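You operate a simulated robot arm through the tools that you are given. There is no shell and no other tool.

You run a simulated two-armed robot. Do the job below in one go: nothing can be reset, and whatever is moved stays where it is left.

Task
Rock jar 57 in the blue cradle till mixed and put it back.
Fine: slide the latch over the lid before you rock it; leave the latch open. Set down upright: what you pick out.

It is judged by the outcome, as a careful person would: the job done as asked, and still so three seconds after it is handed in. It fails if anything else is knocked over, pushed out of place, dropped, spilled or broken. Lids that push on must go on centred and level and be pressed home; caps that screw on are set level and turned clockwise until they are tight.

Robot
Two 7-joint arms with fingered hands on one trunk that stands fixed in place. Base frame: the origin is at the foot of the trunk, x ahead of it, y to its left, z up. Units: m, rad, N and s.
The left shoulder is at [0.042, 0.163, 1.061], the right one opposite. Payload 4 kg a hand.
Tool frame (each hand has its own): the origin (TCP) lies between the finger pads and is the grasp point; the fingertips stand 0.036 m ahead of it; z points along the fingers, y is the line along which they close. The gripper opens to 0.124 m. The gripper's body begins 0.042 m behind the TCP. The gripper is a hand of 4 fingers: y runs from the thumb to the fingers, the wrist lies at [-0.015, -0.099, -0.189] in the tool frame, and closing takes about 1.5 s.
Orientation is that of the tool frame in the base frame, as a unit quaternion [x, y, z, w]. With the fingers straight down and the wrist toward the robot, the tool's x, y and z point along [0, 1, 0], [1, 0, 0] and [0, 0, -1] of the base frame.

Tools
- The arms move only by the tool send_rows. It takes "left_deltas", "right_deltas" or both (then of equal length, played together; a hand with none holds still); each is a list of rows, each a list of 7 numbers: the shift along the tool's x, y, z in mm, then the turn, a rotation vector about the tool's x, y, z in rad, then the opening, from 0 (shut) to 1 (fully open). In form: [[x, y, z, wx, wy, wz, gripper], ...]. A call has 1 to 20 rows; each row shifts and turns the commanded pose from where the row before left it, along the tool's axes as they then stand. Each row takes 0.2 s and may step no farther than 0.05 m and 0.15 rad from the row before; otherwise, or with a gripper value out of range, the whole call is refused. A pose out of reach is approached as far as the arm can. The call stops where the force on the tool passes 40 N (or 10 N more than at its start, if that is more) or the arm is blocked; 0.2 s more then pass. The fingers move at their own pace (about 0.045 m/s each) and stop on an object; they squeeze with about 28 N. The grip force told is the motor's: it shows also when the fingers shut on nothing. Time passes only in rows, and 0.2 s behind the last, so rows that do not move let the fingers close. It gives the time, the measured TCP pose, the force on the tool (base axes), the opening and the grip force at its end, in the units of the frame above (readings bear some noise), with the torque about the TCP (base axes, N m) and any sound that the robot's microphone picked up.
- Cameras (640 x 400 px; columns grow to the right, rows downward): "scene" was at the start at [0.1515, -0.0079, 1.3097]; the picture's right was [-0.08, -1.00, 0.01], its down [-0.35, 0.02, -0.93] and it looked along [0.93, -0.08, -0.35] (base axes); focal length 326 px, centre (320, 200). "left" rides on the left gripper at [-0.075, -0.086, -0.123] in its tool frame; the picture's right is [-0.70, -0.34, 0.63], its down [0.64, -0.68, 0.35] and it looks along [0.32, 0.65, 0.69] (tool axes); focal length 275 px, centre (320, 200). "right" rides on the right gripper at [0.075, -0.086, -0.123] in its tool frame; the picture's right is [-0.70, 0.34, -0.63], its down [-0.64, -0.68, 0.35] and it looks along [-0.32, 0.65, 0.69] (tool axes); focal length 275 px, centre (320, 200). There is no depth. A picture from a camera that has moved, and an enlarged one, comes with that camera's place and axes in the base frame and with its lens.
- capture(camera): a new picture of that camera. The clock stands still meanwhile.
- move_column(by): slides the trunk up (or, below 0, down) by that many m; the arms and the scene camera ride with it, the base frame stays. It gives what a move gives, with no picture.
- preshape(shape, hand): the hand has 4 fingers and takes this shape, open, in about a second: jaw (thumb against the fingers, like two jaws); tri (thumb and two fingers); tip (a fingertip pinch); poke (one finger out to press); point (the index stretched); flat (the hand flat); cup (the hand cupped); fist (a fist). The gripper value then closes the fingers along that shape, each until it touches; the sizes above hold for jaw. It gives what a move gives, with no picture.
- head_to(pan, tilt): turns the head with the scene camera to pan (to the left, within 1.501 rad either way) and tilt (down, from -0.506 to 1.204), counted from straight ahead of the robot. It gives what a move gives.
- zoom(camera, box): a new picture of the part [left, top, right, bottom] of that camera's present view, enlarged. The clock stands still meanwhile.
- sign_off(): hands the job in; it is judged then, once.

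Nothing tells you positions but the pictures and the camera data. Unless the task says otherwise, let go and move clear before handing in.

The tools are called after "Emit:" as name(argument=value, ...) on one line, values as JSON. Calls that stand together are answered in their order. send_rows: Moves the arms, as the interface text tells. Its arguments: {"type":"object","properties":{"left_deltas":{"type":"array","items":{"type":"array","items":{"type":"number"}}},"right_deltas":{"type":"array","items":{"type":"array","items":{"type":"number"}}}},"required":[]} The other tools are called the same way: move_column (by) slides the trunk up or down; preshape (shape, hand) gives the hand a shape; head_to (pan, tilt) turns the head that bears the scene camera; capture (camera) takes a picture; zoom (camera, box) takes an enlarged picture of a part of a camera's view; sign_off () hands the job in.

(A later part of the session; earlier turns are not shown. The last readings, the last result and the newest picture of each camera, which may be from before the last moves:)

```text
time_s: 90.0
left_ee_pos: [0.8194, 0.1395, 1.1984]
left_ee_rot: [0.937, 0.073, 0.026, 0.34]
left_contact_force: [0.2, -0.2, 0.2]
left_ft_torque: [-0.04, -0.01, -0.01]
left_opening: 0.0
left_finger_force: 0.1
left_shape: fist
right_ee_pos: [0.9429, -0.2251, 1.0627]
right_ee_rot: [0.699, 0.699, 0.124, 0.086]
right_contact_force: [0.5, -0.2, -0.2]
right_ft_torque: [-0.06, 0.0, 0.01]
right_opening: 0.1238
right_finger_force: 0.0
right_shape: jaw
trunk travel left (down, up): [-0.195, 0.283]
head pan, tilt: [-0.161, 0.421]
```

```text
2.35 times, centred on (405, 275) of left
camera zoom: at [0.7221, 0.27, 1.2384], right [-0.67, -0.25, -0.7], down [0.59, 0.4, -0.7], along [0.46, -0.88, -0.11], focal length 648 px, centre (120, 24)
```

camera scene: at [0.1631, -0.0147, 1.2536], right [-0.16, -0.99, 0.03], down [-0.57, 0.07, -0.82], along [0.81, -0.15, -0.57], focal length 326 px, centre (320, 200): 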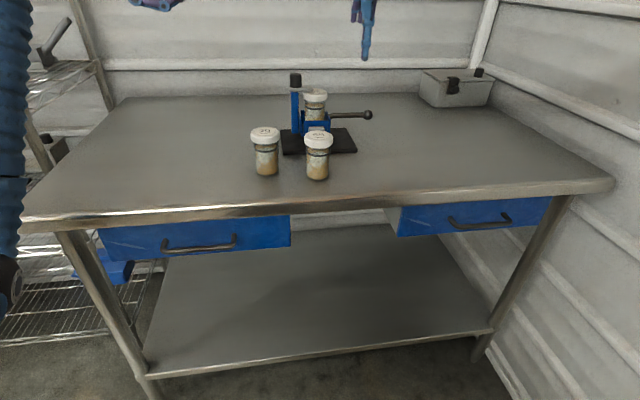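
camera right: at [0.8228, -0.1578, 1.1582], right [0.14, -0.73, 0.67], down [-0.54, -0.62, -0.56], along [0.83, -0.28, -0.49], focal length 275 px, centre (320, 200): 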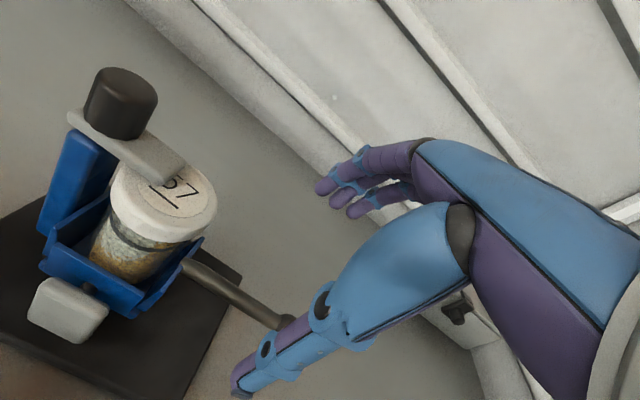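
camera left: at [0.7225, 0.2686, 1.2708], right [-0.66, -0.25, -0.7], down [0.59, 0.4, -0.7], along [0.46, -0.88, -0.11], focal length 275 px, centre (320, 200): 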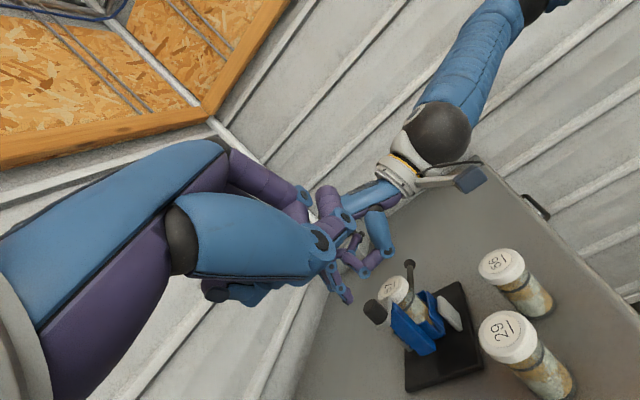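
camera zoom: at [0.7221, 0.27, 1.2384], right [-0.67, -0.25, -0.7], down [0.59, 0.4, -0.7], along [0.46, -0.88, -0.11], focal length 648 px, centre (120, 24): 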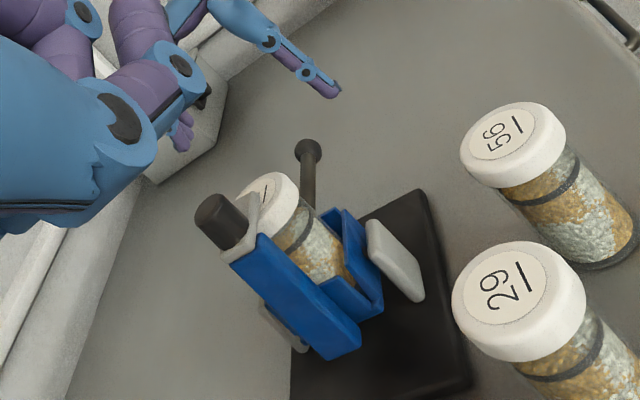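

The rod lies at about x=0.957, z=0.957, ending in the ball near y=-0.275. I'll trim the roll, half close, and lower over the rod at y≈-0.235.

Emit:
send_rows(right_deltas=[[0, 0, 0, 0, -0.0555, 0, 0.6], [-5, -5.3, 27.2, 0, 0, 0, 0.5], [-5, -5.3, 27.2, 0, 0, 0, 0.5], [0, 0, 0, 0, 0, 0, 0.5], [0, 0, 0, 0, 0, 0, 0.5]])

Emit:
capture(camera="right")

Emit:
zoom(camera="left", box=[350, 190, 480, 320])

Emit:
zoom(camera="scene", box=[310, 60, 400, 150])

```text
time_s: 91.2
left_ee_pos: [0.8184, 0.1388, 1.1989]
left_ee_rot: [0.937, 0.073, 0.025, 0.34]
left_contact_force: [-0.3, 0.8, -0.4]
left_ft_torque: [-0.01, 0.0, 0.01]
left_opening: 0.0001
left_finger_force: 0.1
left_shape: fist
right_ee_pos: [0.948, -0.2346, 1.0085]
right_ee_rot: [0.702, 0.696, 0.105, 0.105]
right_contact_force: [-0.1, 0.1, -0.6]
right_ft_torque: [0.03, -0.04, 0.03]
right_opening: 0.0622
right_finger_force: 0.0
right_shape: jaw
trunk travel left (down, up): [-0.195, 0.283]
head pan, tilt: [-0.161, 0.421]
```

```text
taken
camera right: at [0.8294, -0.1594, 1.1003], right [0.13, -0.7, 0.7], down [-0.55, -0.64, -0.53], along [0.82, -0.32, -0.47], focal length 275 px, centre (320, 200)
```

right: 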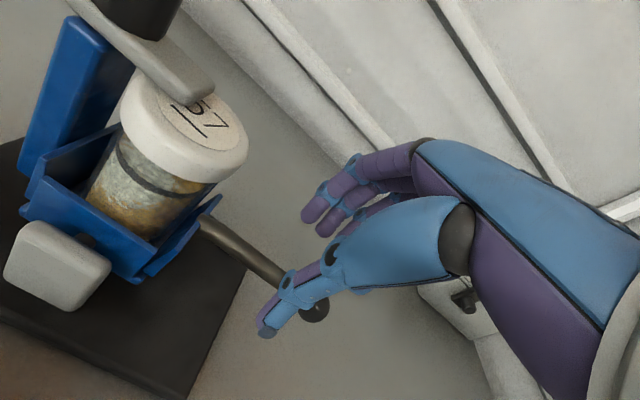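

```text
3.08 times, centred on (415, 255) of left
camera zoom: at [0.7222, 0.27, 1.2383], right [-0.67, -0.25, -0.7], down [0.59, 0.4, -0.7], along [0.46, -0.88, -0.11], focal length 847 px, centre (28, 31)
```

zoom: 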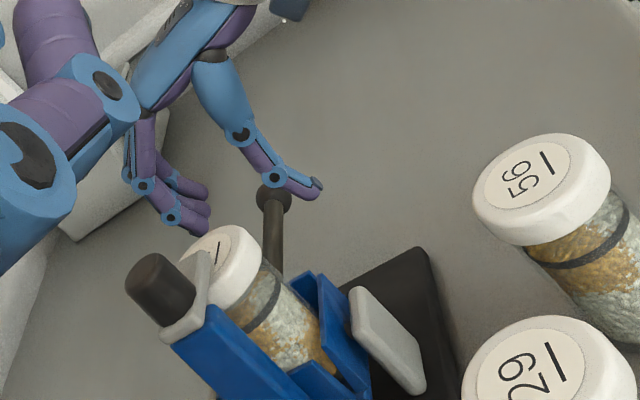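

```text
4.44 times, centred on (355, 105) of scene
camera zoom: at [0.1634, -0.0148, 1.2535], right [-0.16, -0.99, 0.03], down [-0.57, 0.07, -0.82], along [0.81, -0.15, -0.57], focal length 1451 px, centre (164, 622)
```

zoom: 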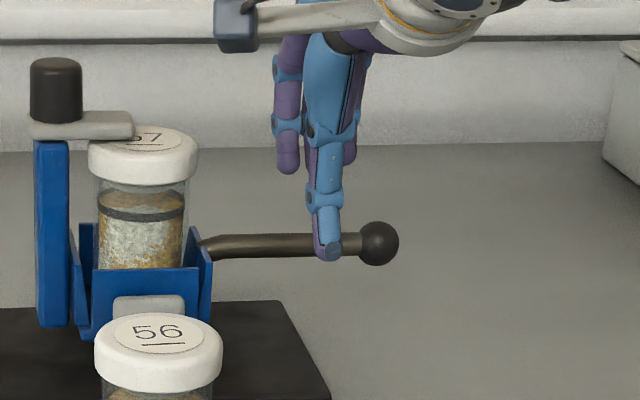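

The thumb and fingers straddle the rod about 2 cm above it. I'll lower 3 cm, shifted 4 mm forward, and close onto the rod.

Emit:
send_rows(right_deltas=[[0, -1.7, 10, 0, 0, 0, 0.5], [0, -1.7, 10, 0, 0, 0, 0.5], [0, -1.7, 10, 0, 0, 0, 0.5], [0, 0, 0, 0, 0, 0, 0.5]])

Emit:
zoom(camera="left", box=[350, 190, 480, 320])

Emit:
zoom(camera="scene", box=[310, 60, 400, 150])

```text
time_s: 92.2
left_ee_pos: [0.8175, 0.1388, 1.201]
left_ee_rot: [0.937, 0.074, 0.027, 0.34]
left_contact_force: [-0.1, -1.1, 0.2]
left_ft_torque: [-0.01, -0.01, 0.0]
left_opening: 0.0
left_finger_force: 0.0
left_shape: fist
right_ee_pos: [0.9511, -0.2355, 0.9773]
right_ee_rot: [0.701, 0.697, 0.105, 0.106]
right_contact_force: [0.2, 0.4, 0.8]
right_ft_torque: [-0.01, 0.05, 0.01]
right_opening: 0.0623
right_finger_force: 0.1
right_shape: jaw
trunk travel left (down, up): [-0.195, 0.283]
head pan, tilt: [-0.161, 0.421]
```

```text
3.08 times, centred on (415, 255) of left
camera zoom: at [0.7217, 0.2701, 1.2388], right [-0.67, -0.25, -0.7], down [0.59, 0.4, -0.7], along [0.46, -0.88, -0.11], focal length 847 px, centre (28, 31)
```

zoom: 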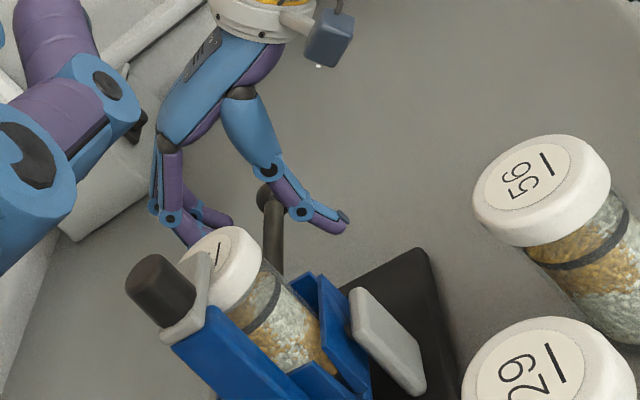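

```text
4.44 times, centred on (355, 105) of scene
camera zoom: at [0.1628, -0.0147, 1.2537], right [-0.16, -0.99, 0.03], down [-0.57, 0.07, -0.82], along [0.81, -0.15, -0.57], focal length 1451 px, centre (164, 622)
```

zoom: 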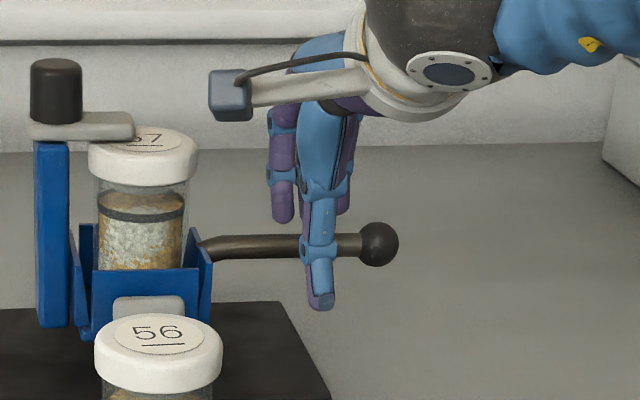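

The fingers need a bit more depth to wrap the rod. I'll lower 6 mm and close partly, then check centring so I don't push the stand.

Emit:
send_rows(right_deltas=[[0, -1.8, 5.7, 0, 0, 0, 0.45], [0, 0, 0, 0, 0, 0, 0.4], [0, 0, 0, 0, 0, 0, 0.35], [0, 0, 0, 0, 0, 0, 0.3], [0, 0, 0, 0, 0, 0, 0.3], [0, 0, 0, 0, 0, 0, 0.3]])

Emit:
zoom(camera="left", box=[370, 200, 450, 280])

Emit:
zoom(camera="right", box=[180, 150, 400, 380])

```text
time_s: 93.6
left_ee_pos: [0.8182, 0.138, 1.2012]
left_ee_rot: [0.937, 0.074, 0.026, 0.34]
left_contact_force: [-0.3, -0.7, -0.1]
left_ft_torque: [-0.02, 0.0, 0.0]
left_opening: 0.0001
left_finger_force: 0.0
left_shape: fist
right_ee_pos: [0.9523, -0.236, 0.9717]
right_ee_rot: [0.702, 0.696, 0.105, 0.105]
right_contact_force: [0.9, -0.2, 0.8]
right_ft_torque: [0.0, 0.0, -0.01]
right_opening: 0.0374
right_finger_force: 0.0
right_shape: jaw
trunk travel left (down, up): [-0.195, 0.283]
head pan, tilt: [-0.161, 0.421]
```

```text
5.00 times, centred on (410, 240) of left
camera zoom: at [0.722, 0.27, 1.2385], right [-0.67, -0.25, -0.7], down [0.59, 0.4, -0.7], along [0.46, -0.88, -0.11], focal length 1376 px, centre (-130, 0)
```

zoom: 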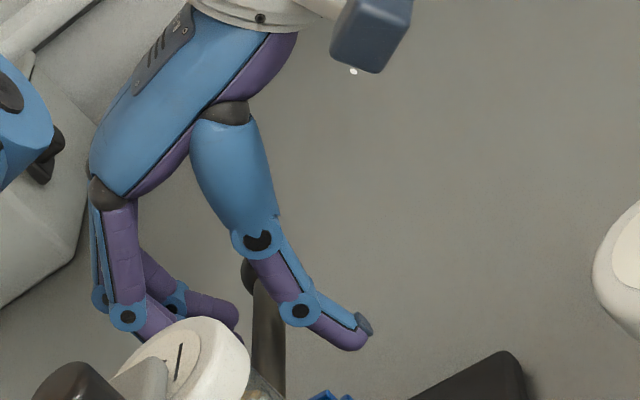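

```text
1.74 times, centred on (290, 265) of right
camera zoom: at [0.8328, -0.1593, 1.0637], right [0.13, -0.7, 0.7], down [-0.55, -0.64, -0.53], along [0.82, -0.32, -0.47], focal length 479 px, centre (372, 87)
```

zoom: 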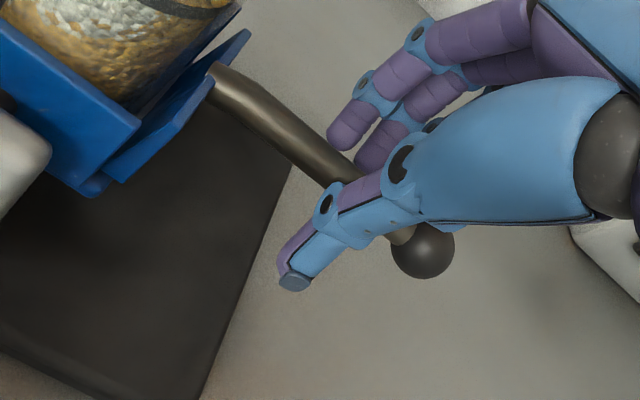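

When nearly closed the fingers curl above the rod while the thumb hangs well below it, which would limit the downward swing. I'll raise clear and check whether the "cup" shape can hook the handle better.

Emit:
send_rows(right_deltas=[[0, 0, 0, 0, 0, 0, 0.6], [0, 0, 0, 0, 0, 0, 0.7], [0, 9, -29, 0, 0, 0, 0.8], [0, 9, -29, 0, 0, 0, 0.8], [0, 6, -19, 0, 0, 0, 0.8], [0, 0, 0, 0, 0, 0, 0.8]])

Emit:
preshape(hand="right", shape="cup")

Emit:
zoom(camera="left", box=[340, 140, 470, 270])

Emit:
zoom(camera="scene", box=[310, 20, 410, 130])

Emit:
capture(camera="right")

```text
time_s: 95.0
left_ee_pos: [0.8189, 0.1391, 1.1995]
left_ee_rot: [0.937, 0.073, 0.026, 0.341]
left_contact_force: [-0.6, -0.6, 0.1]
left_ft_torque: [0.0, -0.02, 0.03]
left_opening: 0.0
left_finger_force: 0.0
left_shape: fist
right_ee_pos: [0.9543, -0.2353, 1.0511]
right_ee_rot: [0.702, 0.696, 0.105, 0.106]
right_contact_force: [-0.1, -0.7, -0.7]
right_ft_torque: [0.03, 0.01, -0.01]
right_opening: 0.0992
right_finger_force: 0.1
right_shape: jaw
trunk travel left (down, up): [-0.195, 0.283]
head pan, tilt: [-0.161, 0.421]
```

```text
time_s: 95.9
left_ee_pos: [0.8175, 0.1391, 1.1985]
left_ee_rot: [0.937, 0.073, 0.026, 0.34]
left_contact_force: [-0.8, 1.1, 0.5]
left_ft_torque: [-0.04, 0.01, 0.01]
left_opening: 0.0
left_finger_force: 0.0
left_shape: fist
right_ee_pos: [0.9545, -0.2348, 1.0517]
right_ee_rot: [0.702, 0.697, 0.104, 0.105]
right_contact_force: [-0.3, -0.9, 0.9]
right_ft_torque: [0.01, -0.02, 0.0]
right_opening: 0.0595
right_finger_force: 0.1
right_shape: cup
trunk travel left (down, up): [-0.195, 0.283]
head pan, tilt: [-0.161, 0.421]
```

```text
3.08 times, centred on (405, 205) of left
camera zoom: at [0.722, 0.27, 1.2384], right [-0.67, -0.25, -0.7], down [0.59, 0.4, -0.7], along [0.46, -0.88, -0.11], focal length 847 px, centre (58, 185)
```

zoom: 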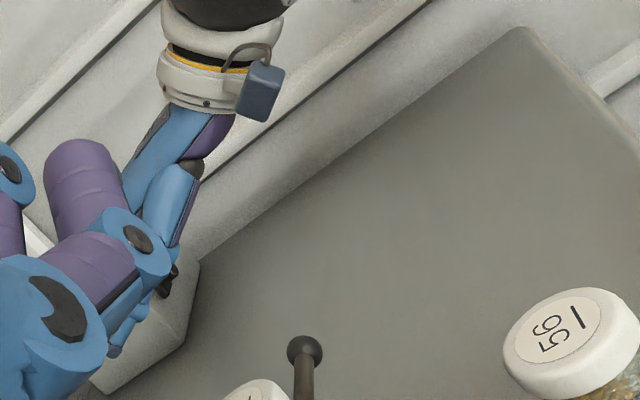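

```text
3.64 times, centred on (360, 75) of scene
camera zoom: at [0.1632, -0.0147, 1.2536], right [-0.16, -0.99, 0.03], down [-0.57, 0.07, -0.82], along [0.81, -0.15, -0.57], focal length 1187 px, centre (174, 654)
```

zoom: 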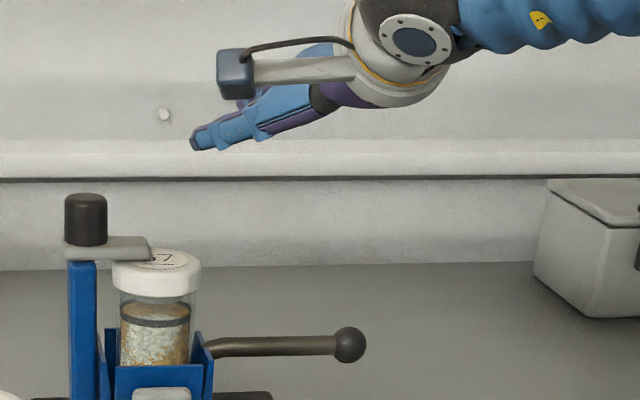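

```text
taken
camera right: at [0.8347, -0.1591, 1.1439], right [0.13, -0.7, 0.7], down [-0.55, -0.64, -0.53], along [0.82, -0.32, -0.47], focal length 275 px, centre (320, 200)
```

right: 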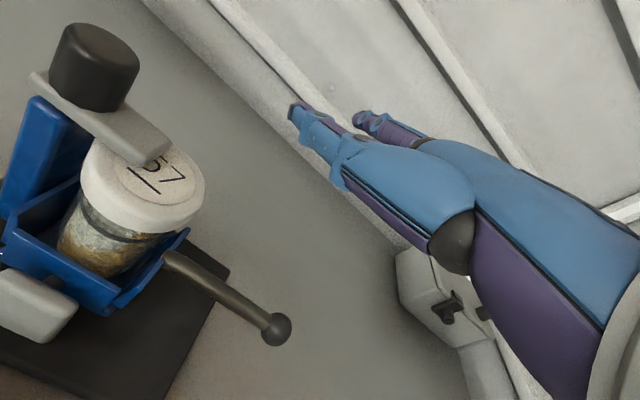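

The cup shape swings the thumb out toward the jar, which isn't safe here. I'll check the "point" shape, which might let one straight finger work the handle from above and below.

Emit:
preshape(hand="right", shape="point")

Emit:
capture(camera="right")

Emit:
zoom(camera="scene", box=[310, 20, 410, 130])

Emit:
zoom(camera="left", box=[340, 140, 470, 270])

```text
time_s: 96.8
left_ee_pos: [0.8193, 0.1388, 1.1996]
left_ee_rot: [0.937, 0.074, 0.026, 0.34]
left_contact_force: [-0.4, 0.2, 0.8]
left_ft_torque: [-0.01, 0.0, 0.01]
left_opening: 0.0003
left_finger_force: 0.1
left_shape: fist
right_ee_pos: [0.9527, -0.2357, 1.0515]
right_ee_rot: [0.703, 0.696, 0.104, 0.105]
right_contact_force: [-0.2, 0.1, -0.1]
right_ft_torque: [-0.01, 0.03, 0.0]
right_opening: 0.0
right_finger_force: 0.0
right_shape: point
trunk travel left (down, up): [-0.195, 0.283]
head pan, tilt: [-0.161, 0.421]
```

```text
taken
camera right: at [0.8347, -0.1591, 1.1439], right [0.13, -0.7, 0.7], down [-0.55, -0.64, -0.53], along [0.82, -0.32, -0.47], focal length 275 px, centre (320, 200)
```

right: 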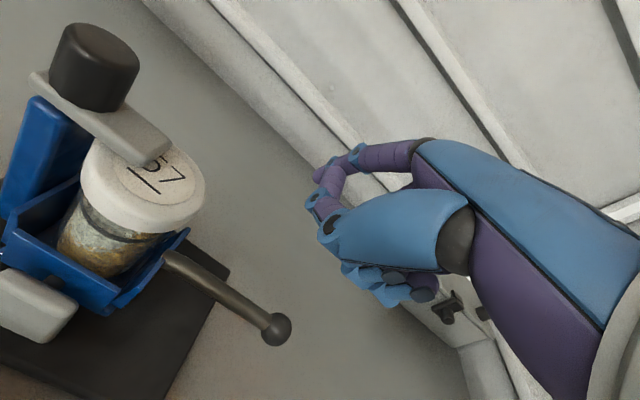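

```text
3.64 times, centred on (360, 75) of scene
camera zoom: at [0.1632, -0.0147, 1.2536], right [-0.16, -0.99, 0.03], down [-0.57, 0.07, -0.82], along [0.81, -0.15, -0.57], focal length 1187 px, centre (174, 654)
```

zoom: 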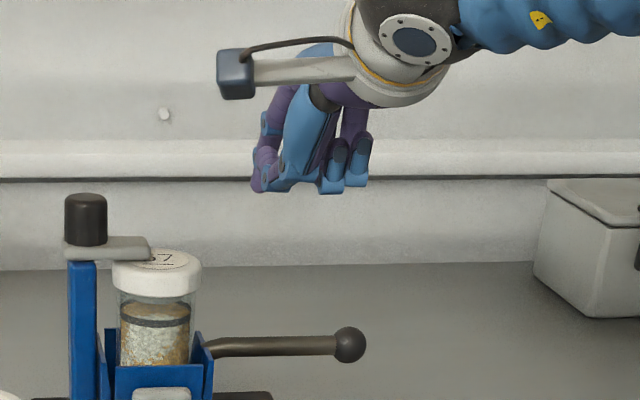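

```text
3.08 times, centred on (405, 205) of left
camera zoom: at [0.722, 0.27, 1.2385], right [-0.67, -0.25, -0.7], down [0.59, 0.4, -0.7], along [0.46, -0.88, -0.11], focal length 847 px, centre (58, 185)
```

zoom: 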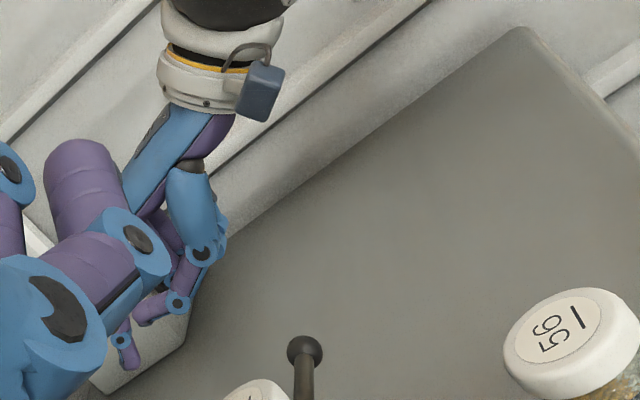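

The point shape has one straight index finger with everything else folded above it. That suits pressing the handle down from above and lifting it from below. I'll back off and pitch the hand to about 46° so the finger is nearly level.

Emit:
send_rows(right_deltas=[[-4.7, -36.1, -0.7, 0, 0, 0, 0], [-4.7, -36.1, -0.7, 0, 0, 0, 0], [-4.6, -36.1, -0.6, 0, 0, 0, 0], [0, 0, 0, -0.125, 0, 0, 0], [0, 0, 0, -0.125, 0, 0, 0], [0, 0, 0, -0.125, 0, 0, 0], [0, 0, 0, -0.125, 0, 0, 0], [0, 0, 0, 0, 0, 0, 0]])

Emit:
capture(camera="right")

Emit:
zoom(camera="scene", box=[290, 20, 410, 150])

Emit:
zoom(camera="left", box=[340, 140, 490, 290])

```text
time_s: 98.6
left_ee_pos: [0.819, 0.138, 1.1994]
left_ee_rot: [0.937, 0.074, 0.028, 0.34]
left_contact_force: [-0.6, 0.3, 0.9]
left_ft_torque: [0.01, 0.0, -0.03]
left_opening: 0.0
left_finger_force: 0.0
left_shape: fist
right_ee_pos: [0.8482, -0.2473, 1.0222]
right_ee_rot: [0.663, 0.657, 0.254, 0.256]
right_contact_force: [0.7, -0.1, 0.3]
right_ft_torque: [0.03, 0.01, 0.01]
right_opening: 0.0
right_finger_force: 0.0
right_shape: point
right hand out of reach, approached as far as the arm can: row 7
trunk travel left (down, up): [-0.195, 0.283]
head pan, tilt: [-0.161, 0.421]
```

```text
taken
camera right: at [0.7013, -0.1717, 1.0555], right [-0.18, -0.7, 0.69], down [-0.28, -0.64, -0.72], along [0.94, -0.32, -0.08], focal length 275 px, centre (320, 200)
```

right: 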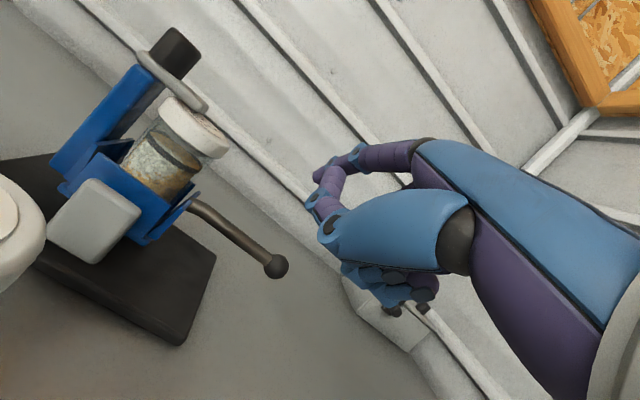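

```text
3.08 times, centred on (350, 85) of scene
camera zoom: at [0.1631, -0.015, 1.2536], right [-0.16, -0.99, 0.03], down [-0.57, 0.07, -0.82], along [0.81, -0.15, -0.57], focal length 1004 px, centre (228, 554)
```

zoom: 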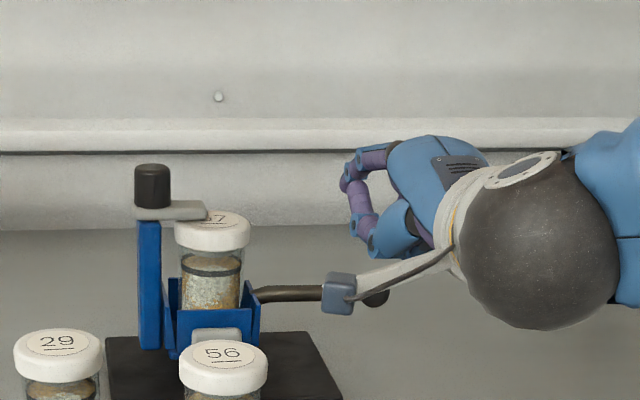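

```text
2.67 times, centred on (415, 215) of left
camera zoom: at [0.7219, 0.2698, 1.2387], right [-0.67, -0.25, -0.7], down [0.59, 0.4, -0.7], along [0.46, -0.88, -0.11], focal length 734 px, centre (67, 160)
```

zoom: 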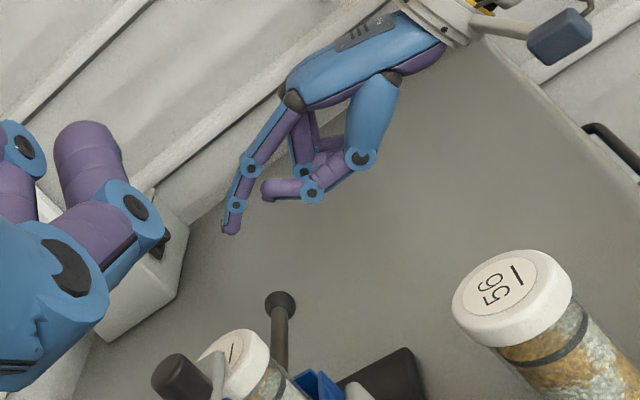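

The index finger now extends forward about 8 cm with everything else folded behind and above it. I'll lower the trunk 7 cm so the arm works the handle in a comfortable range.

Emit:
move_column(by=-0.07)

Emit:
send_rows(right_deltas=[[0, 0, 0, -0.08, 0, 0, 0], [0, 0, 0, -0.08, 0, 0, 0], [0, 0, 0, 0, 0, 0, 0]])

Emit:
zoom(camera="left", box=[340, 140, 490, 290])

Emit:
capture(camera="left")

Emit:
capture(camera="scene")

```text
time_s: 99.7
left_ee_pos: [0.8167, 0.139, 1.134]
left_ee_rot: [0.937, 0.073, 0.028, 0.34]
left_contact_force: [0.6, 0.2, 0.5]
left_ft_torque: [0.02, -0.02, 0.01]
left_opening: 0.0001
left_finger_force: 0.1
left_shape: fist
right_ee_pos: [0.8471, -0.2486, 0.9544]
right_ee_rot: [0.662, 0.657, 0.255, 0.256]
right_contact_force: [-0.2, -0.9, 0.7]
right_ft_torque: [-0.01, -0.02, 0.0]
right_opening: 0.0
right_finger_force: 0.1
right_shape: point
trunk travel left (down, up): [-0.125, 0.353]
head pan, tilt: [-0.161, 0.421]
```

```text
time_s: 100.5
left_ee_pos: [0.8185, 0.1376, 1.1282]
left_ee_rot: [0.937, 0.073, 0.026, 0.341]
left_contact_force: [-0.7, -0.3, 0.4]
left_ft_torque: [0.0, 0.03, -0.01]
left_opening: 0.0001
left_finger_force: 0.0
left_shape: fist
right_ee_pos: [0.8494, -0.2501, 0.9514]
right_ee_rot: [0.657, 0.652, 0.267, 0.268]
right_contact_force: [0.6, -0.6, -0.1]
right_ft_torque: [-0.01, 0.01, 0.0]
right_opening: 0.0
right_finger_force: 0.1
right_shape: point
right hand out of reach, approached as far as the arm can: row 2
trunk travel left (down, up): [-0.125, 0.353]
head pan, tilt: [-0.161, 0.421]
```

```text
2.67 times, centred on (415, 215) of left
camera zoom: at [0.7227, 0.2691, 1.1678], right [-0.67, -0.25, -0.7], down [0.59, 0.4, -0.7], along [0.46, -0.88, -0.12], focal length 734 px, centre (67, 160)
```

zoom: 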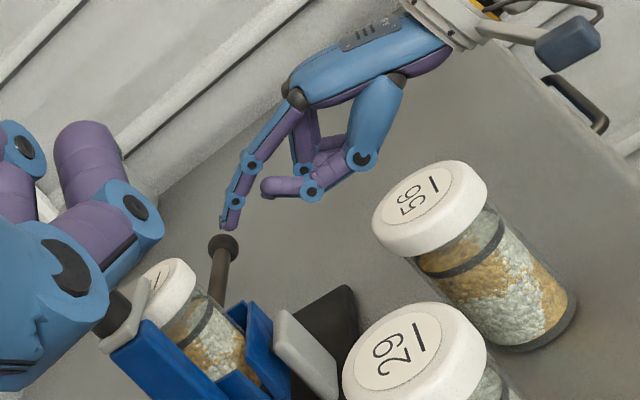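

```text
taken
camera left: at [0.7227, 0.2691, 1.1678], right [-0.67, -0.25, -0.7], down [0.59, 0.4, -0.7], along [0.46, -0.88, -0.12], focal length 275 px, centre (320, 200)
```

left: 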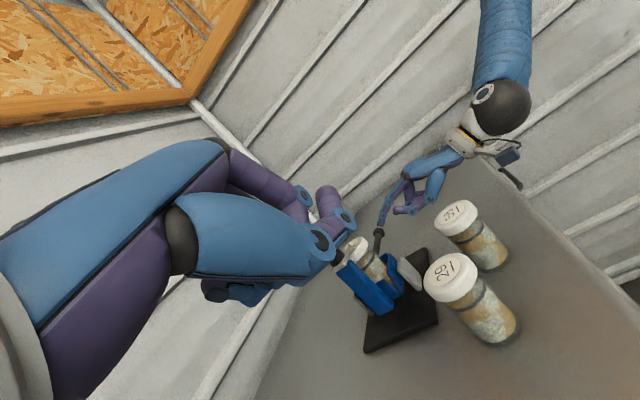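

```text
taken
camera scene: at [0.2069, -0.0152, 1.16], right [-0.15, -0.99, 0.05], down [-0.65, 0.07, -0.75], along [0.74, -0.15, -0.65], focal length 326 px, centre (320, 200)
```

scene: 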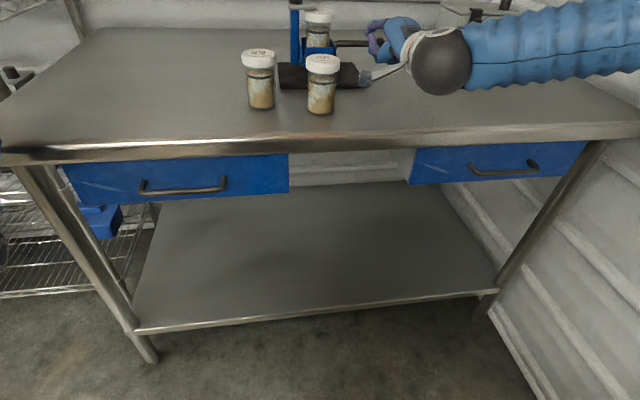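

The pitch limit is about 44°, which is fine. I'll aim the head camera at the cradle again and position the index finger just above the handle near its outer end.

Emit:
head_to(pan=-0.22, tilt=0.1)

Emit:
send_rows(right_deltas=[[-14, 2.6, -2.7, 0, 0, 0, 0], [0, 15.7, 15.4, 0, 0, 0, 0], [0, 15.7, 15.4, 0, 0, 0, 0], [0, 0, 0, 0, 0, 0, 0]])

Emit:
capture(camera="scene")

Emit:
zoom(camera="left", box=[340, 170, 460, 290])

Emit:
capture(camera="right")

```text
time_s: 101.3
left_ee_pos: [0.8177, 0.1388, 1.1295]
left_ee_rot: [0.937, 0.074, 0.026, 0.34]
left_contact_force: [-0.1, 0.1, 0.3]
left_ft_torque: [0.0, 0.01, -0.03]
left_opening: 0.0
left_finger_force: 0.0
left_shape: fist
right_ee_pos: [0.8479, -0.2486, 0.9519]
right_ee_rot: [0.657, 0.652, 0.267, 0.269]
right_contact_force: [-0.7, 0.2, 0.5]
right_ft_torque: [0.01, -0.02, 0.02]
right_opening: 0.0
right_finger_force: 0.2
right_shape: point
trunk travel left (down, up): [-0.125, 0.353]
head pan, tilt: [-0.22, 0.099]
```

```text
time_s: 102.3
left_ee_pos: [0.8186, 0.1382, 1.1296]
left_ee_rot: [0.937, 0.073, 0.027, 0.34]
left_contact_force: [0.3, 0.8, 0.2]
left_ft_torque: [0.02, 0.03, 0.0]
left_opening: 0.0
left_finger_force: 0.1
left_shape: fist
right_ee_pos: [0.892, -0.2626, 0.9551]
right_ee_rot: [0.658, 0.652, 0.266, 0.269]
right_contact_force: [-0.1, 0.6, -0.6]
right_ft_torque: [0.01, 0.03, 0.02]
right_opening: 0.0
right_finger_force: 0.0
right_shape: point
trunk travel left (down, up): [-0.125, 0.353]
head pan, tilt: [-0.22, 0.099]
```

```text
taken
camera scene: at [0.2135, -0.02, 1.1894], right [-0.21, -0.98, 0.06], down [-0.38, 0.02, -0.92], along [0.9, -0.22, -0.38], focal length 326 px, centre (320, 200)
```

scene: 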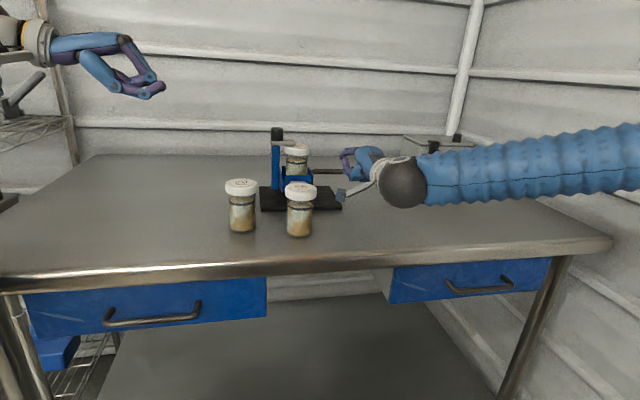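

```text
3.33 times, centred on (400, 230) of left
camera zoom: at [0.7217, 0.27, 1.1687], right [-0.67, -0.25, -0.7], down [0.59, 0.4, -0.7], along [0.46, -0.88, -0.11], focal length 918 px, centre (53, 100)
```

zoom: 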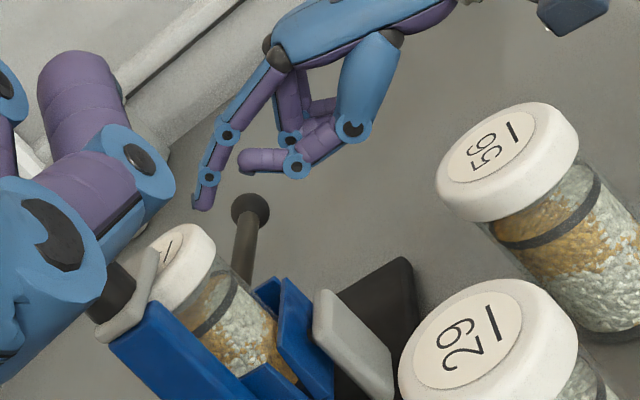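

```text
taken
camera right: at [0.7434, -0.1863, 0.9831], right [-0.21, -0.69, 0.69], down [-0.25, -0.64, -0.72], along [0.95, -0.32, -0.04], focal length 275 px, centre (320, 200)
```

right: 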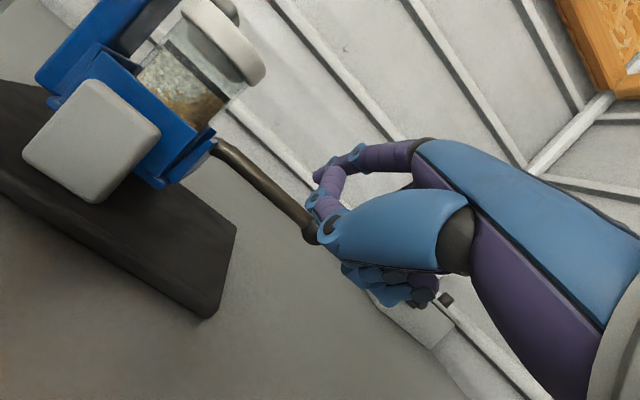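

The finger is above the rod with about 2 cm clearance and nothing else is close. I'll lower it to press the handle down a little as a first test.

Emit:
send_rows(right_deltas=[[0, 5.7, 5.6, 0, 0, 0, 0], [0, -4.2, 4.28, 0, 0, 0, 0], [0, -4.2, 4.28, 0, 0, 0, 0], [0, -4.2, 4.28, 0, 0, 0, 0], [0, -4.2, 4.28, 0, 0, 0, 0], [0, -4.2, 4.28, 0, 0, 0, 0], [0, -4.2, 4.28, 0, 0, 0, 0]])

Emit:
zoom(camera="left", box=[340, 170, 460, 290])

Emit:
zoom(camera="scene", box=[250, 110, 400, 230])

```text
time_s: 103.9
left_ee_pos: [0.8192, 0.1398, 1.1291]
left_ee_rot: [0.937, 0.073, 0.026, 0.34]
left_contact_force: [0.3, 0.0, 0.9]
left_ft_torque: [0.01, -0.02, 0.0]
left_opening: 0.0
left_finger_force: 0.1
left_shape: fist
right_ee_pos: [0.9014, -0.2643, 0.9292]
right_ee_rot: [0.658, 0.654, 0.263, 0.265]
right_contact_force: [-0.1, -0.1, -1.2]
right_ft_torque: [0.0, 0.03, 0.01]
right_opening: 0.0
right_finger_force: 0.1
right_shape: point
right hand out of reach, approached as far as the arm can: row 6, 7
trunk travel left (down, up): [-0.125, 0.353]
head pan, tilt: [-0.22, 0.099]
```

```text
3.33 times, centred on (400, 230) of left
camera zoom: at [0.7221, 0.2699, 1.1684], right [-0.67, -0.25, -0.7], down [0.59, 0.4, -0.7], along [0.46, -0.88, -0.11], focal length 918 px, centre (53, 100)
```

zoom: 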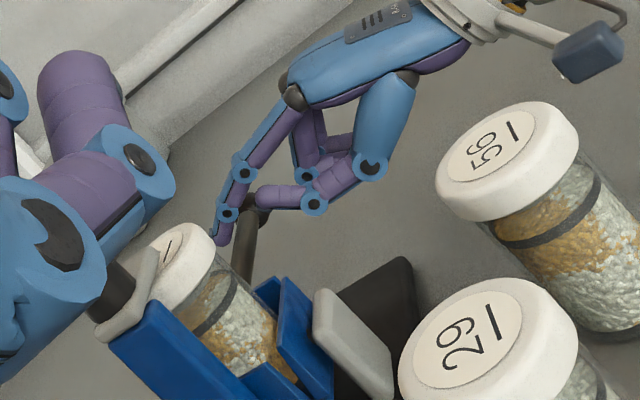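

```text
3.33 times, centred on (325, 170) of scene
camera zoom: at [0.2138, -0.0201, 1.1892], right [-0.21, -0.98, 0.06], down [-0.38, 0.02, -0.92], along [0.9, -0.22, -0.38], focal length 1088 px, centre (303, 300)
```

zoom: 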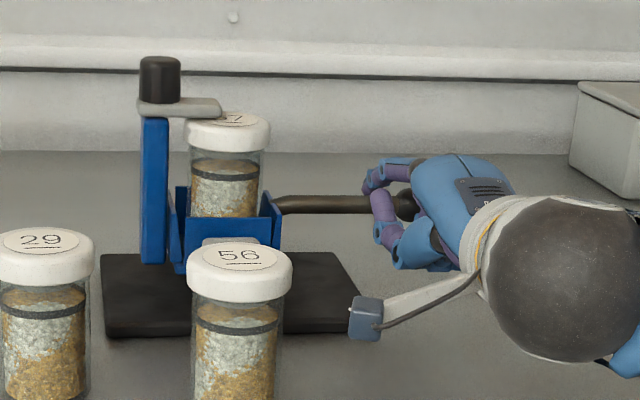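

The arm hits its lower limit just at the rod, so I'll shift the working range: raise both hands 7 cm, then lower the trunk by the same amount.

Emit:
send_rows(right_deltas=[[0, 24.5, -25, 0, 0, 0, 0], [0, 24.5, -25, 0, 0, 0, 0], [0, 0, 0, 0, 0, 0, 0]], left_deltas=[[0, 22.4, -26.8, 0, 0, 0, 1], [0, 22.4, -26.8, 0, 0, 0, 1], [0, 0, 0, 0, 0, 0, 1]])

Emit:
move_column(by=-0.07)

Emit:
zoom(camera="left", box=[340, 170, 480, 310])

Emit:
capture(camera="scene")

```text
time_s: 104.7
left_ee_pos: [0.82, 0.1378, 1.1958]
left_ee_rot: [0.937, 0.073, 0.025, 0.34]
left_contact_force: [0.9, 0.0, -0.2]
left_ft_torque: [-0.01, -0.02, 0.03]
left_opening: 0.0
left_finger_force: 0.0
left_shape: fist
right_ee_pos: [0.9016, -0.2649, 0.9977]
right_ee_rot: [0.658, 0.651, 0.266, 0.268]
right_contact_force: [-0.1, 0.3, 0.6]
right_ft_torque: [0.01, -0.01, -0.04]
right_opening: 0.0
right_finger_force: 0.1
right_shape: point
trunk travel left (down, up): [-0.125, 0.353]
head pan, tilt: [-0.22, 0.099]
```

```text
time_s: 105.8
left_ee_pos: [0.8085, 0.1382, 1.1413]
left_ee_rot: [0.937, 0.071, 0.032, 0.339]
left_contact_force: [0.3, 0.1, 0.3]
left_ft_torque: [-0.02, 0.0, -0.03]
left_opening: 0.0
left_finger_force: 0.1
left_shape: fist
right_ee_pos: [0.894, -0.2655, 0.9396]
right_ee_rot: [0.657, 0.65, 0.27, 0.271]
right_contact_force: [0.3, -0.5, 1.2]
right_ft_torque: [0.0, 0.01, 0.01]
right_opening: 0.0001
right_finger_force: 0.1
right_shape: point
trunk travel left (down, up): [-0.055, 0.423]
head pan, tilt: [-0.22, 0.099]
```

```text
2.86 times, centred on (410, 240) of left
camera zoom: at [0.7117, 0.2684, 1.1789], right [-0.66, -0.25, -0.71], down [0.6, 0.4, -0.69], along [0.46, -0.88, -0.11], focal length 786 px, centre (63, 86)
```

zoom: 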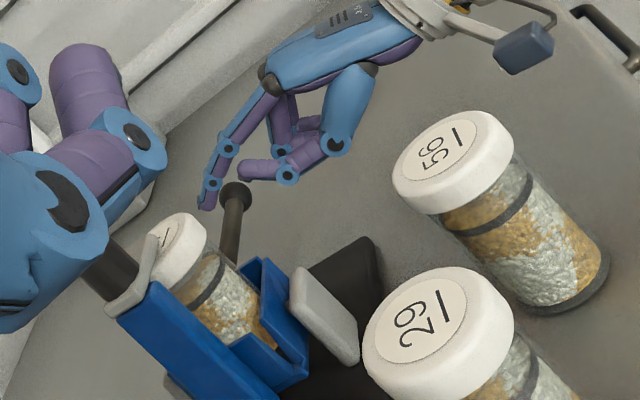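

```text
taken
camera scene: at [0.2574, -0.0214, 1.0873], right [-0.2, -0.98, 0.09], down [-0.49, 0.02, -0.87], along [0.85, -0.21, -0.48], focal length 326 px, centre (320, 200)
```

scene: 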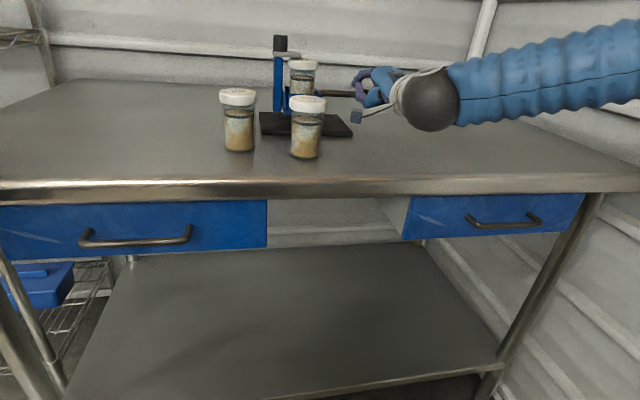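

The trunk is lower now with the finger still above the rod. I'll settle and then press the handle down step by step.

Emit:
send_rows(right_deltas=[[0, 0, 0, 0, 0, 0, 0], [0, -3.5, 3.57, 0, 0, 0, 0], [0, -3.5, 3.57, 0, 0, 0, 0], [0, -3.5, 3.57, 0, 0, 0, 0], [0, -3.5, 3.57, 0, 0, 0, 0]])

Emit:
zoom(camera="left", box=[340, 170, 480, 310])

Emit:
zoom(camera="scene", box=[250, 20, 400, 150])

```text
time_s: 107.0
left_ee_pos: [0.808, 0.1378, 1.1414]
left_ee_rot: [0.937, 0.071, 0.033, 0.34]
left_contact_force: [-0.1, -0.2, 0.6]
left_ft_torque: [-0.02, 0.03, 0.0]
left_opening: 0.0
left_finger_force: 0.0
left_shape: fist
right_ee_pos: [0.8949, -0.2652, 0.9184]
right_ee_rot: [0.656, 0.65, 0.27, 0.271]
right_contact_force: [0.6, -0.9, 3.3]
right_ft_torque: [0.12, -0.23, -0.1]
right_opening: 0.0001
right_finger_force: 0.0
right_shape: point
trunk travel left (down, up): [-0.055, 0.423]
head pan, tilt: [-0.22, 0.099]
```

```text
2.86 times, centred on (410, 240) of left
camera zoom: at [0.7106, 0.2682, 1.179], right [-0.65, -0.25, -0.71], down [0.6, 0.4, -0.69], along [0.46, -0.88, -0.11], focal length 786 px, centre (63, 86)
```

zoom: 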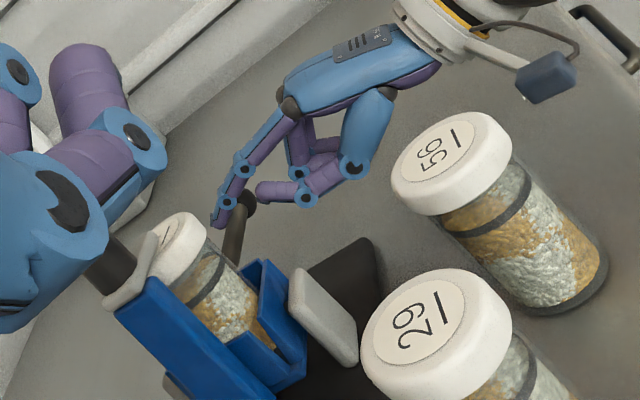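

```text
3.08 times, centred on (325, 85) of scene
camera zoom: at [0.2574, -0.0219, 1.0867], right [-0.2, -0.98, 0.09], down [-0.49, 0.02, -0.87], along [0.85, -0.22, -0.48], focal length 1004 px, centre (305, 554)
```

zoom: 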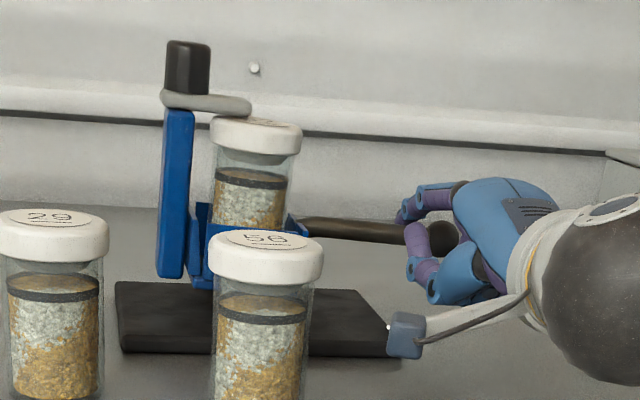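

The handle is moving down with about 3 N. I'll press further and look at the tilt.

Emit:
send_rows(right_deltas=[[0, -4.2, 4.28, 0, 0, 0, 0], [0, -4.2, 4.28, 0, 0, 0, 0], [0, -4.2, 4.28, 0, 0, 0, 0], [0, -4.2, 4.28, 0, 0, 0, 0]])

Emit:
zoom(camera="left", box=[340, 170, 480, 310])

Emit:
zoom(camera="scene", box=[250, 20, 400, 150])

```text
time_s: 108.0
left_ee_pos: [0.8067, 0.1376, 1.141]
left_ee_rot: [0.937, 0.071, 0.033, 0.339]
left_contact_force: [0.3, -0.4, 0.6]
left_ft_torque: [0.0, 0.05, -0.01]
left_opening: 0.0
left_finger_force: 0.0
left_shape: fist
right_ee_pos: [0.8939, -0.2648, 0.8944]
right_ee_rot: [0.656, 0.65, 0.271, 0.271]
right_contact_force: [0.9, -3.2, 4.8]
right_ft_torque: [0.18, -0.25, -0.18]
right_opening: 0.0
right_finger_force: 0.0
right_shape: point
trunk travel left (down, up): [-0.055, 0.423]
head pan, tilt: [-0.22, 0.099]
```

```text
2.86 times, centred on (410, 240) of left
camera zoom: at [0.7106, 0.2682, 1.1789], right [-0.66, -0.25, -0.71], down [0.6, 0.4, -0.69], along [0.46, -0.88, -0.11], focal length 786 px, centre (63, 86)
```

zoom: 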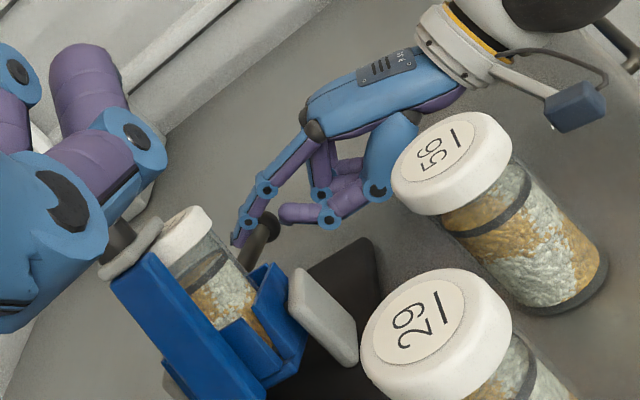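

```text
3.08 times, centred on (325, 85) of scene
camera zoom: at [0.2574, -0.0219, 1.0865], right [-0.2, -0.98, 0.09], down [-0.49, 0.02, -0.87], along [0.85, -0.22, -0.48], focal length 1004 px, centre (305, 554)
```

zoom: 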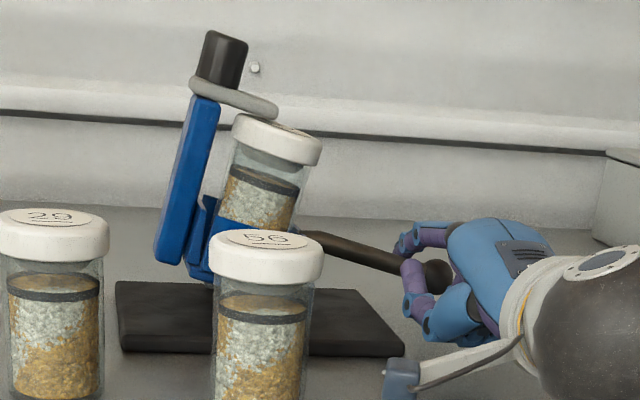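

The cradle tilts about 20° handle-down and the latch holds the jar. Now I release it, retreat, go under the rod, and begin lifting it the other way.

Emit:
send_rows(right_deltas=[[0, 13.1, -13.3, 0, 0, 0, 0], [0, 13.1, -13.3, 0, 0, 0, 0], [0, 13.1, -13.3, 0, 0, 0, 0], [0, -17.85, -17.5, 0, 0, 0, 0], [0, -17.85, -17.5, 0, 0, 0, 0], [0, -13.3, 13.56, 0, 0, 0, 0], [0, -13.3, 13.56, 0, 0, 0, 0], [0, -13.3, 13.56, 0, 0, 0, 0], [0, 0, 0, 0, 0, 0, 0]])

Emit:
zoom(camera="left", box=[340, 170, 480, 310])

Emit:
zoom(camera="scene", box=[250, 20, 400, 150])

```text
time_s: 110.0
left_ee_pos: [0.8075, 0.1373, 1.141]
left_ee_rot: [0.937, 0.071, 0.033, 0.34]
left_contact_force: [-0.2, -0.3, 0.4]
left_ft_torque: [0.0, -0.02, 0.02]
left_opening: 0.0001
left_finger_force: 0.0
left_shape: fist
right_ee_pos: [0.8424, -0.2642, 0.8927]
right_ee_rot: [0.656, 0.65, 0.271, 0.271]
right_contact_force: [-0.2, 0.4, 0.5]
right_ft_torque: [0.0, -0.02, 0.0]
right_opening: 0.0
right_finger_force: 0.0
right_shape: point
trunk travel left (down, up): [-0.055, 0.423]
head pan, tilt: [-0.22, 0.099]
```

```text
2.86 times, centred on (410, 240) of left
camera zoom: at [0.7107, 0.268, 1.1787], right [-0.66, -0.25, -0.71], down [0.6, 0.4, -0.69], along [0.46, -0.88, -0.11], focal length 786 px, centre (63, 86)
```

zoom: 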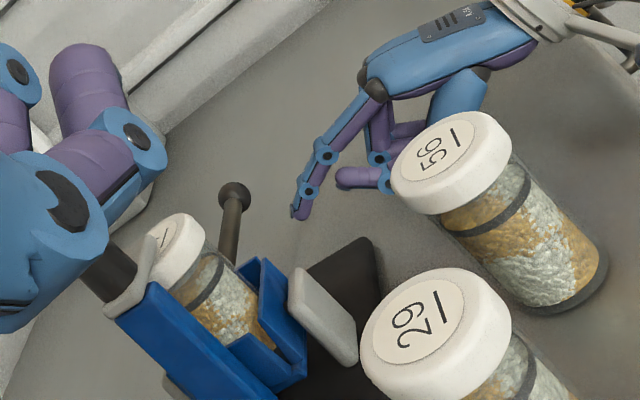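

```text
3.08 times, centred on (325, 85) of scene
camera zoom: at [0.2573, -0.0221, 1.0865], right [-0.2, -0.98, 0.09], down [-0.49, 0.02, -0.87], along [0.85, -0.22, -0.48], focal length 1004 px, centre (305, 554)
```

zoom: 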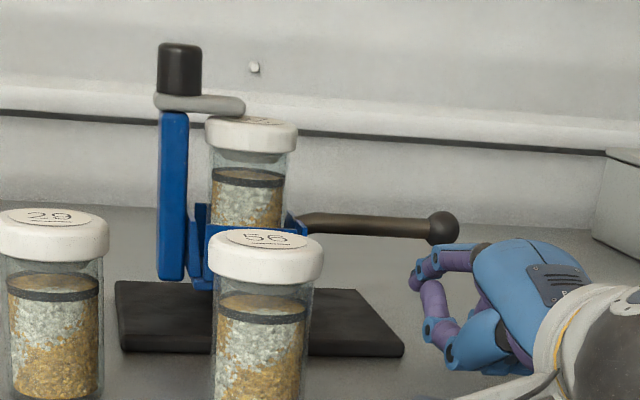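

The cradle returned to level by itself. The finger is now below rod level, in front of it; I'll slide it under the rod and lift gently.

Emit:
send_rows(right_deltas=[[0, 17.85, 17.5, 0, 0, 0, 0], [0, 17.85, 17.5, 0, 0, 0, 0], [0, 7, -7.14, 0, 0, 0, 0], [0, 7, -7.14, 0, 0, 0, 0], [0, 7, -7.14, 0, 0, 0, 0]])

Emit:
zoom(camera="left", box=[340, 170, 480, 310])

Emit:
zoom(camera="scene", box=[250, 20, 400, 150])

```text
time_s: 111.2
left_ee_pos: [0.8082, 0.1372, 1.1409]
left_ee_rot: [0.937, 0.071, 0.033, 0.34]
left_contact_force: [0.9, -0.2, -0.3]
left_ft_torque: [-0.01, -0.03, -0.01]
left_opening: 0.0001
left_finger_force: 0.1
left_shape: fist
right_ee_pos: [0.8933, -0.2652, 0.9217]
right_ee_rot: [0.657, 0.651, 0.27, 0.27]
right_contact_force: [-0.6, 0.1, -10.3]
right_ft_torque: [-0.14, 0.75, 0.06]
right_opening: 0.1164
right_finger_force: 0.1
right_shape: point
trunk travel left (down, up): [-0.055, 0.423]
head pan, tilt: [-0.22, 0.099]
```

```text
2.86 times, centred on (410, 240) of left
camera zoom: at [0.7106, 0.268, 1.1786], right [-0.66, -0.25, -0.71], down [0.6, 0.4, -0.69], along [0.46, -0.88, -0.11], focal length 786 px, centre (63, 86)
```

zoom: 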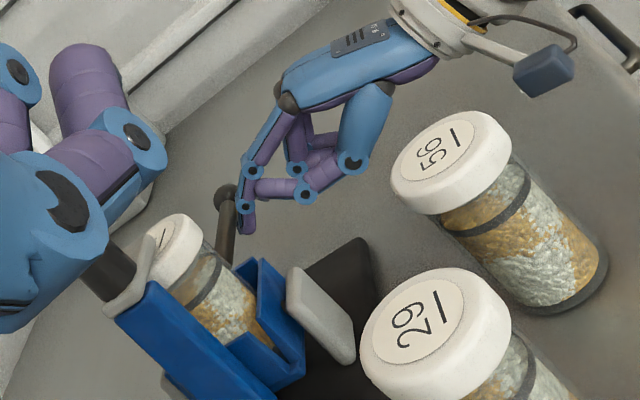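

```text
3.08 times, centred on (325, 85) of scene
camera zoom: at [0.2575, -0.0222, 1.0863], right [-0.2, -0.98, 0.09], down [-0.49, 0.02, -0.87], along [0.85, -0.22, -0.48], focal length 1004 px, centre (305, 554)
```

zoom: 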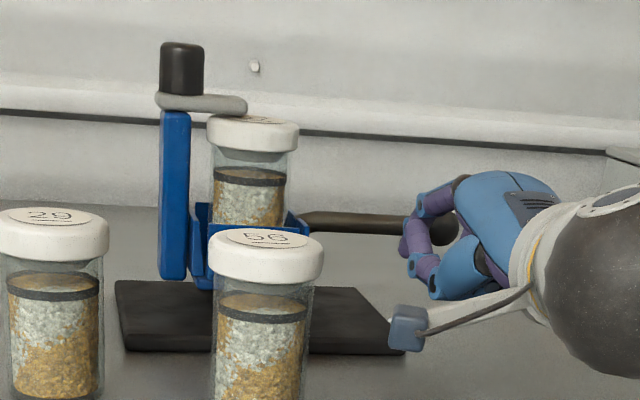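

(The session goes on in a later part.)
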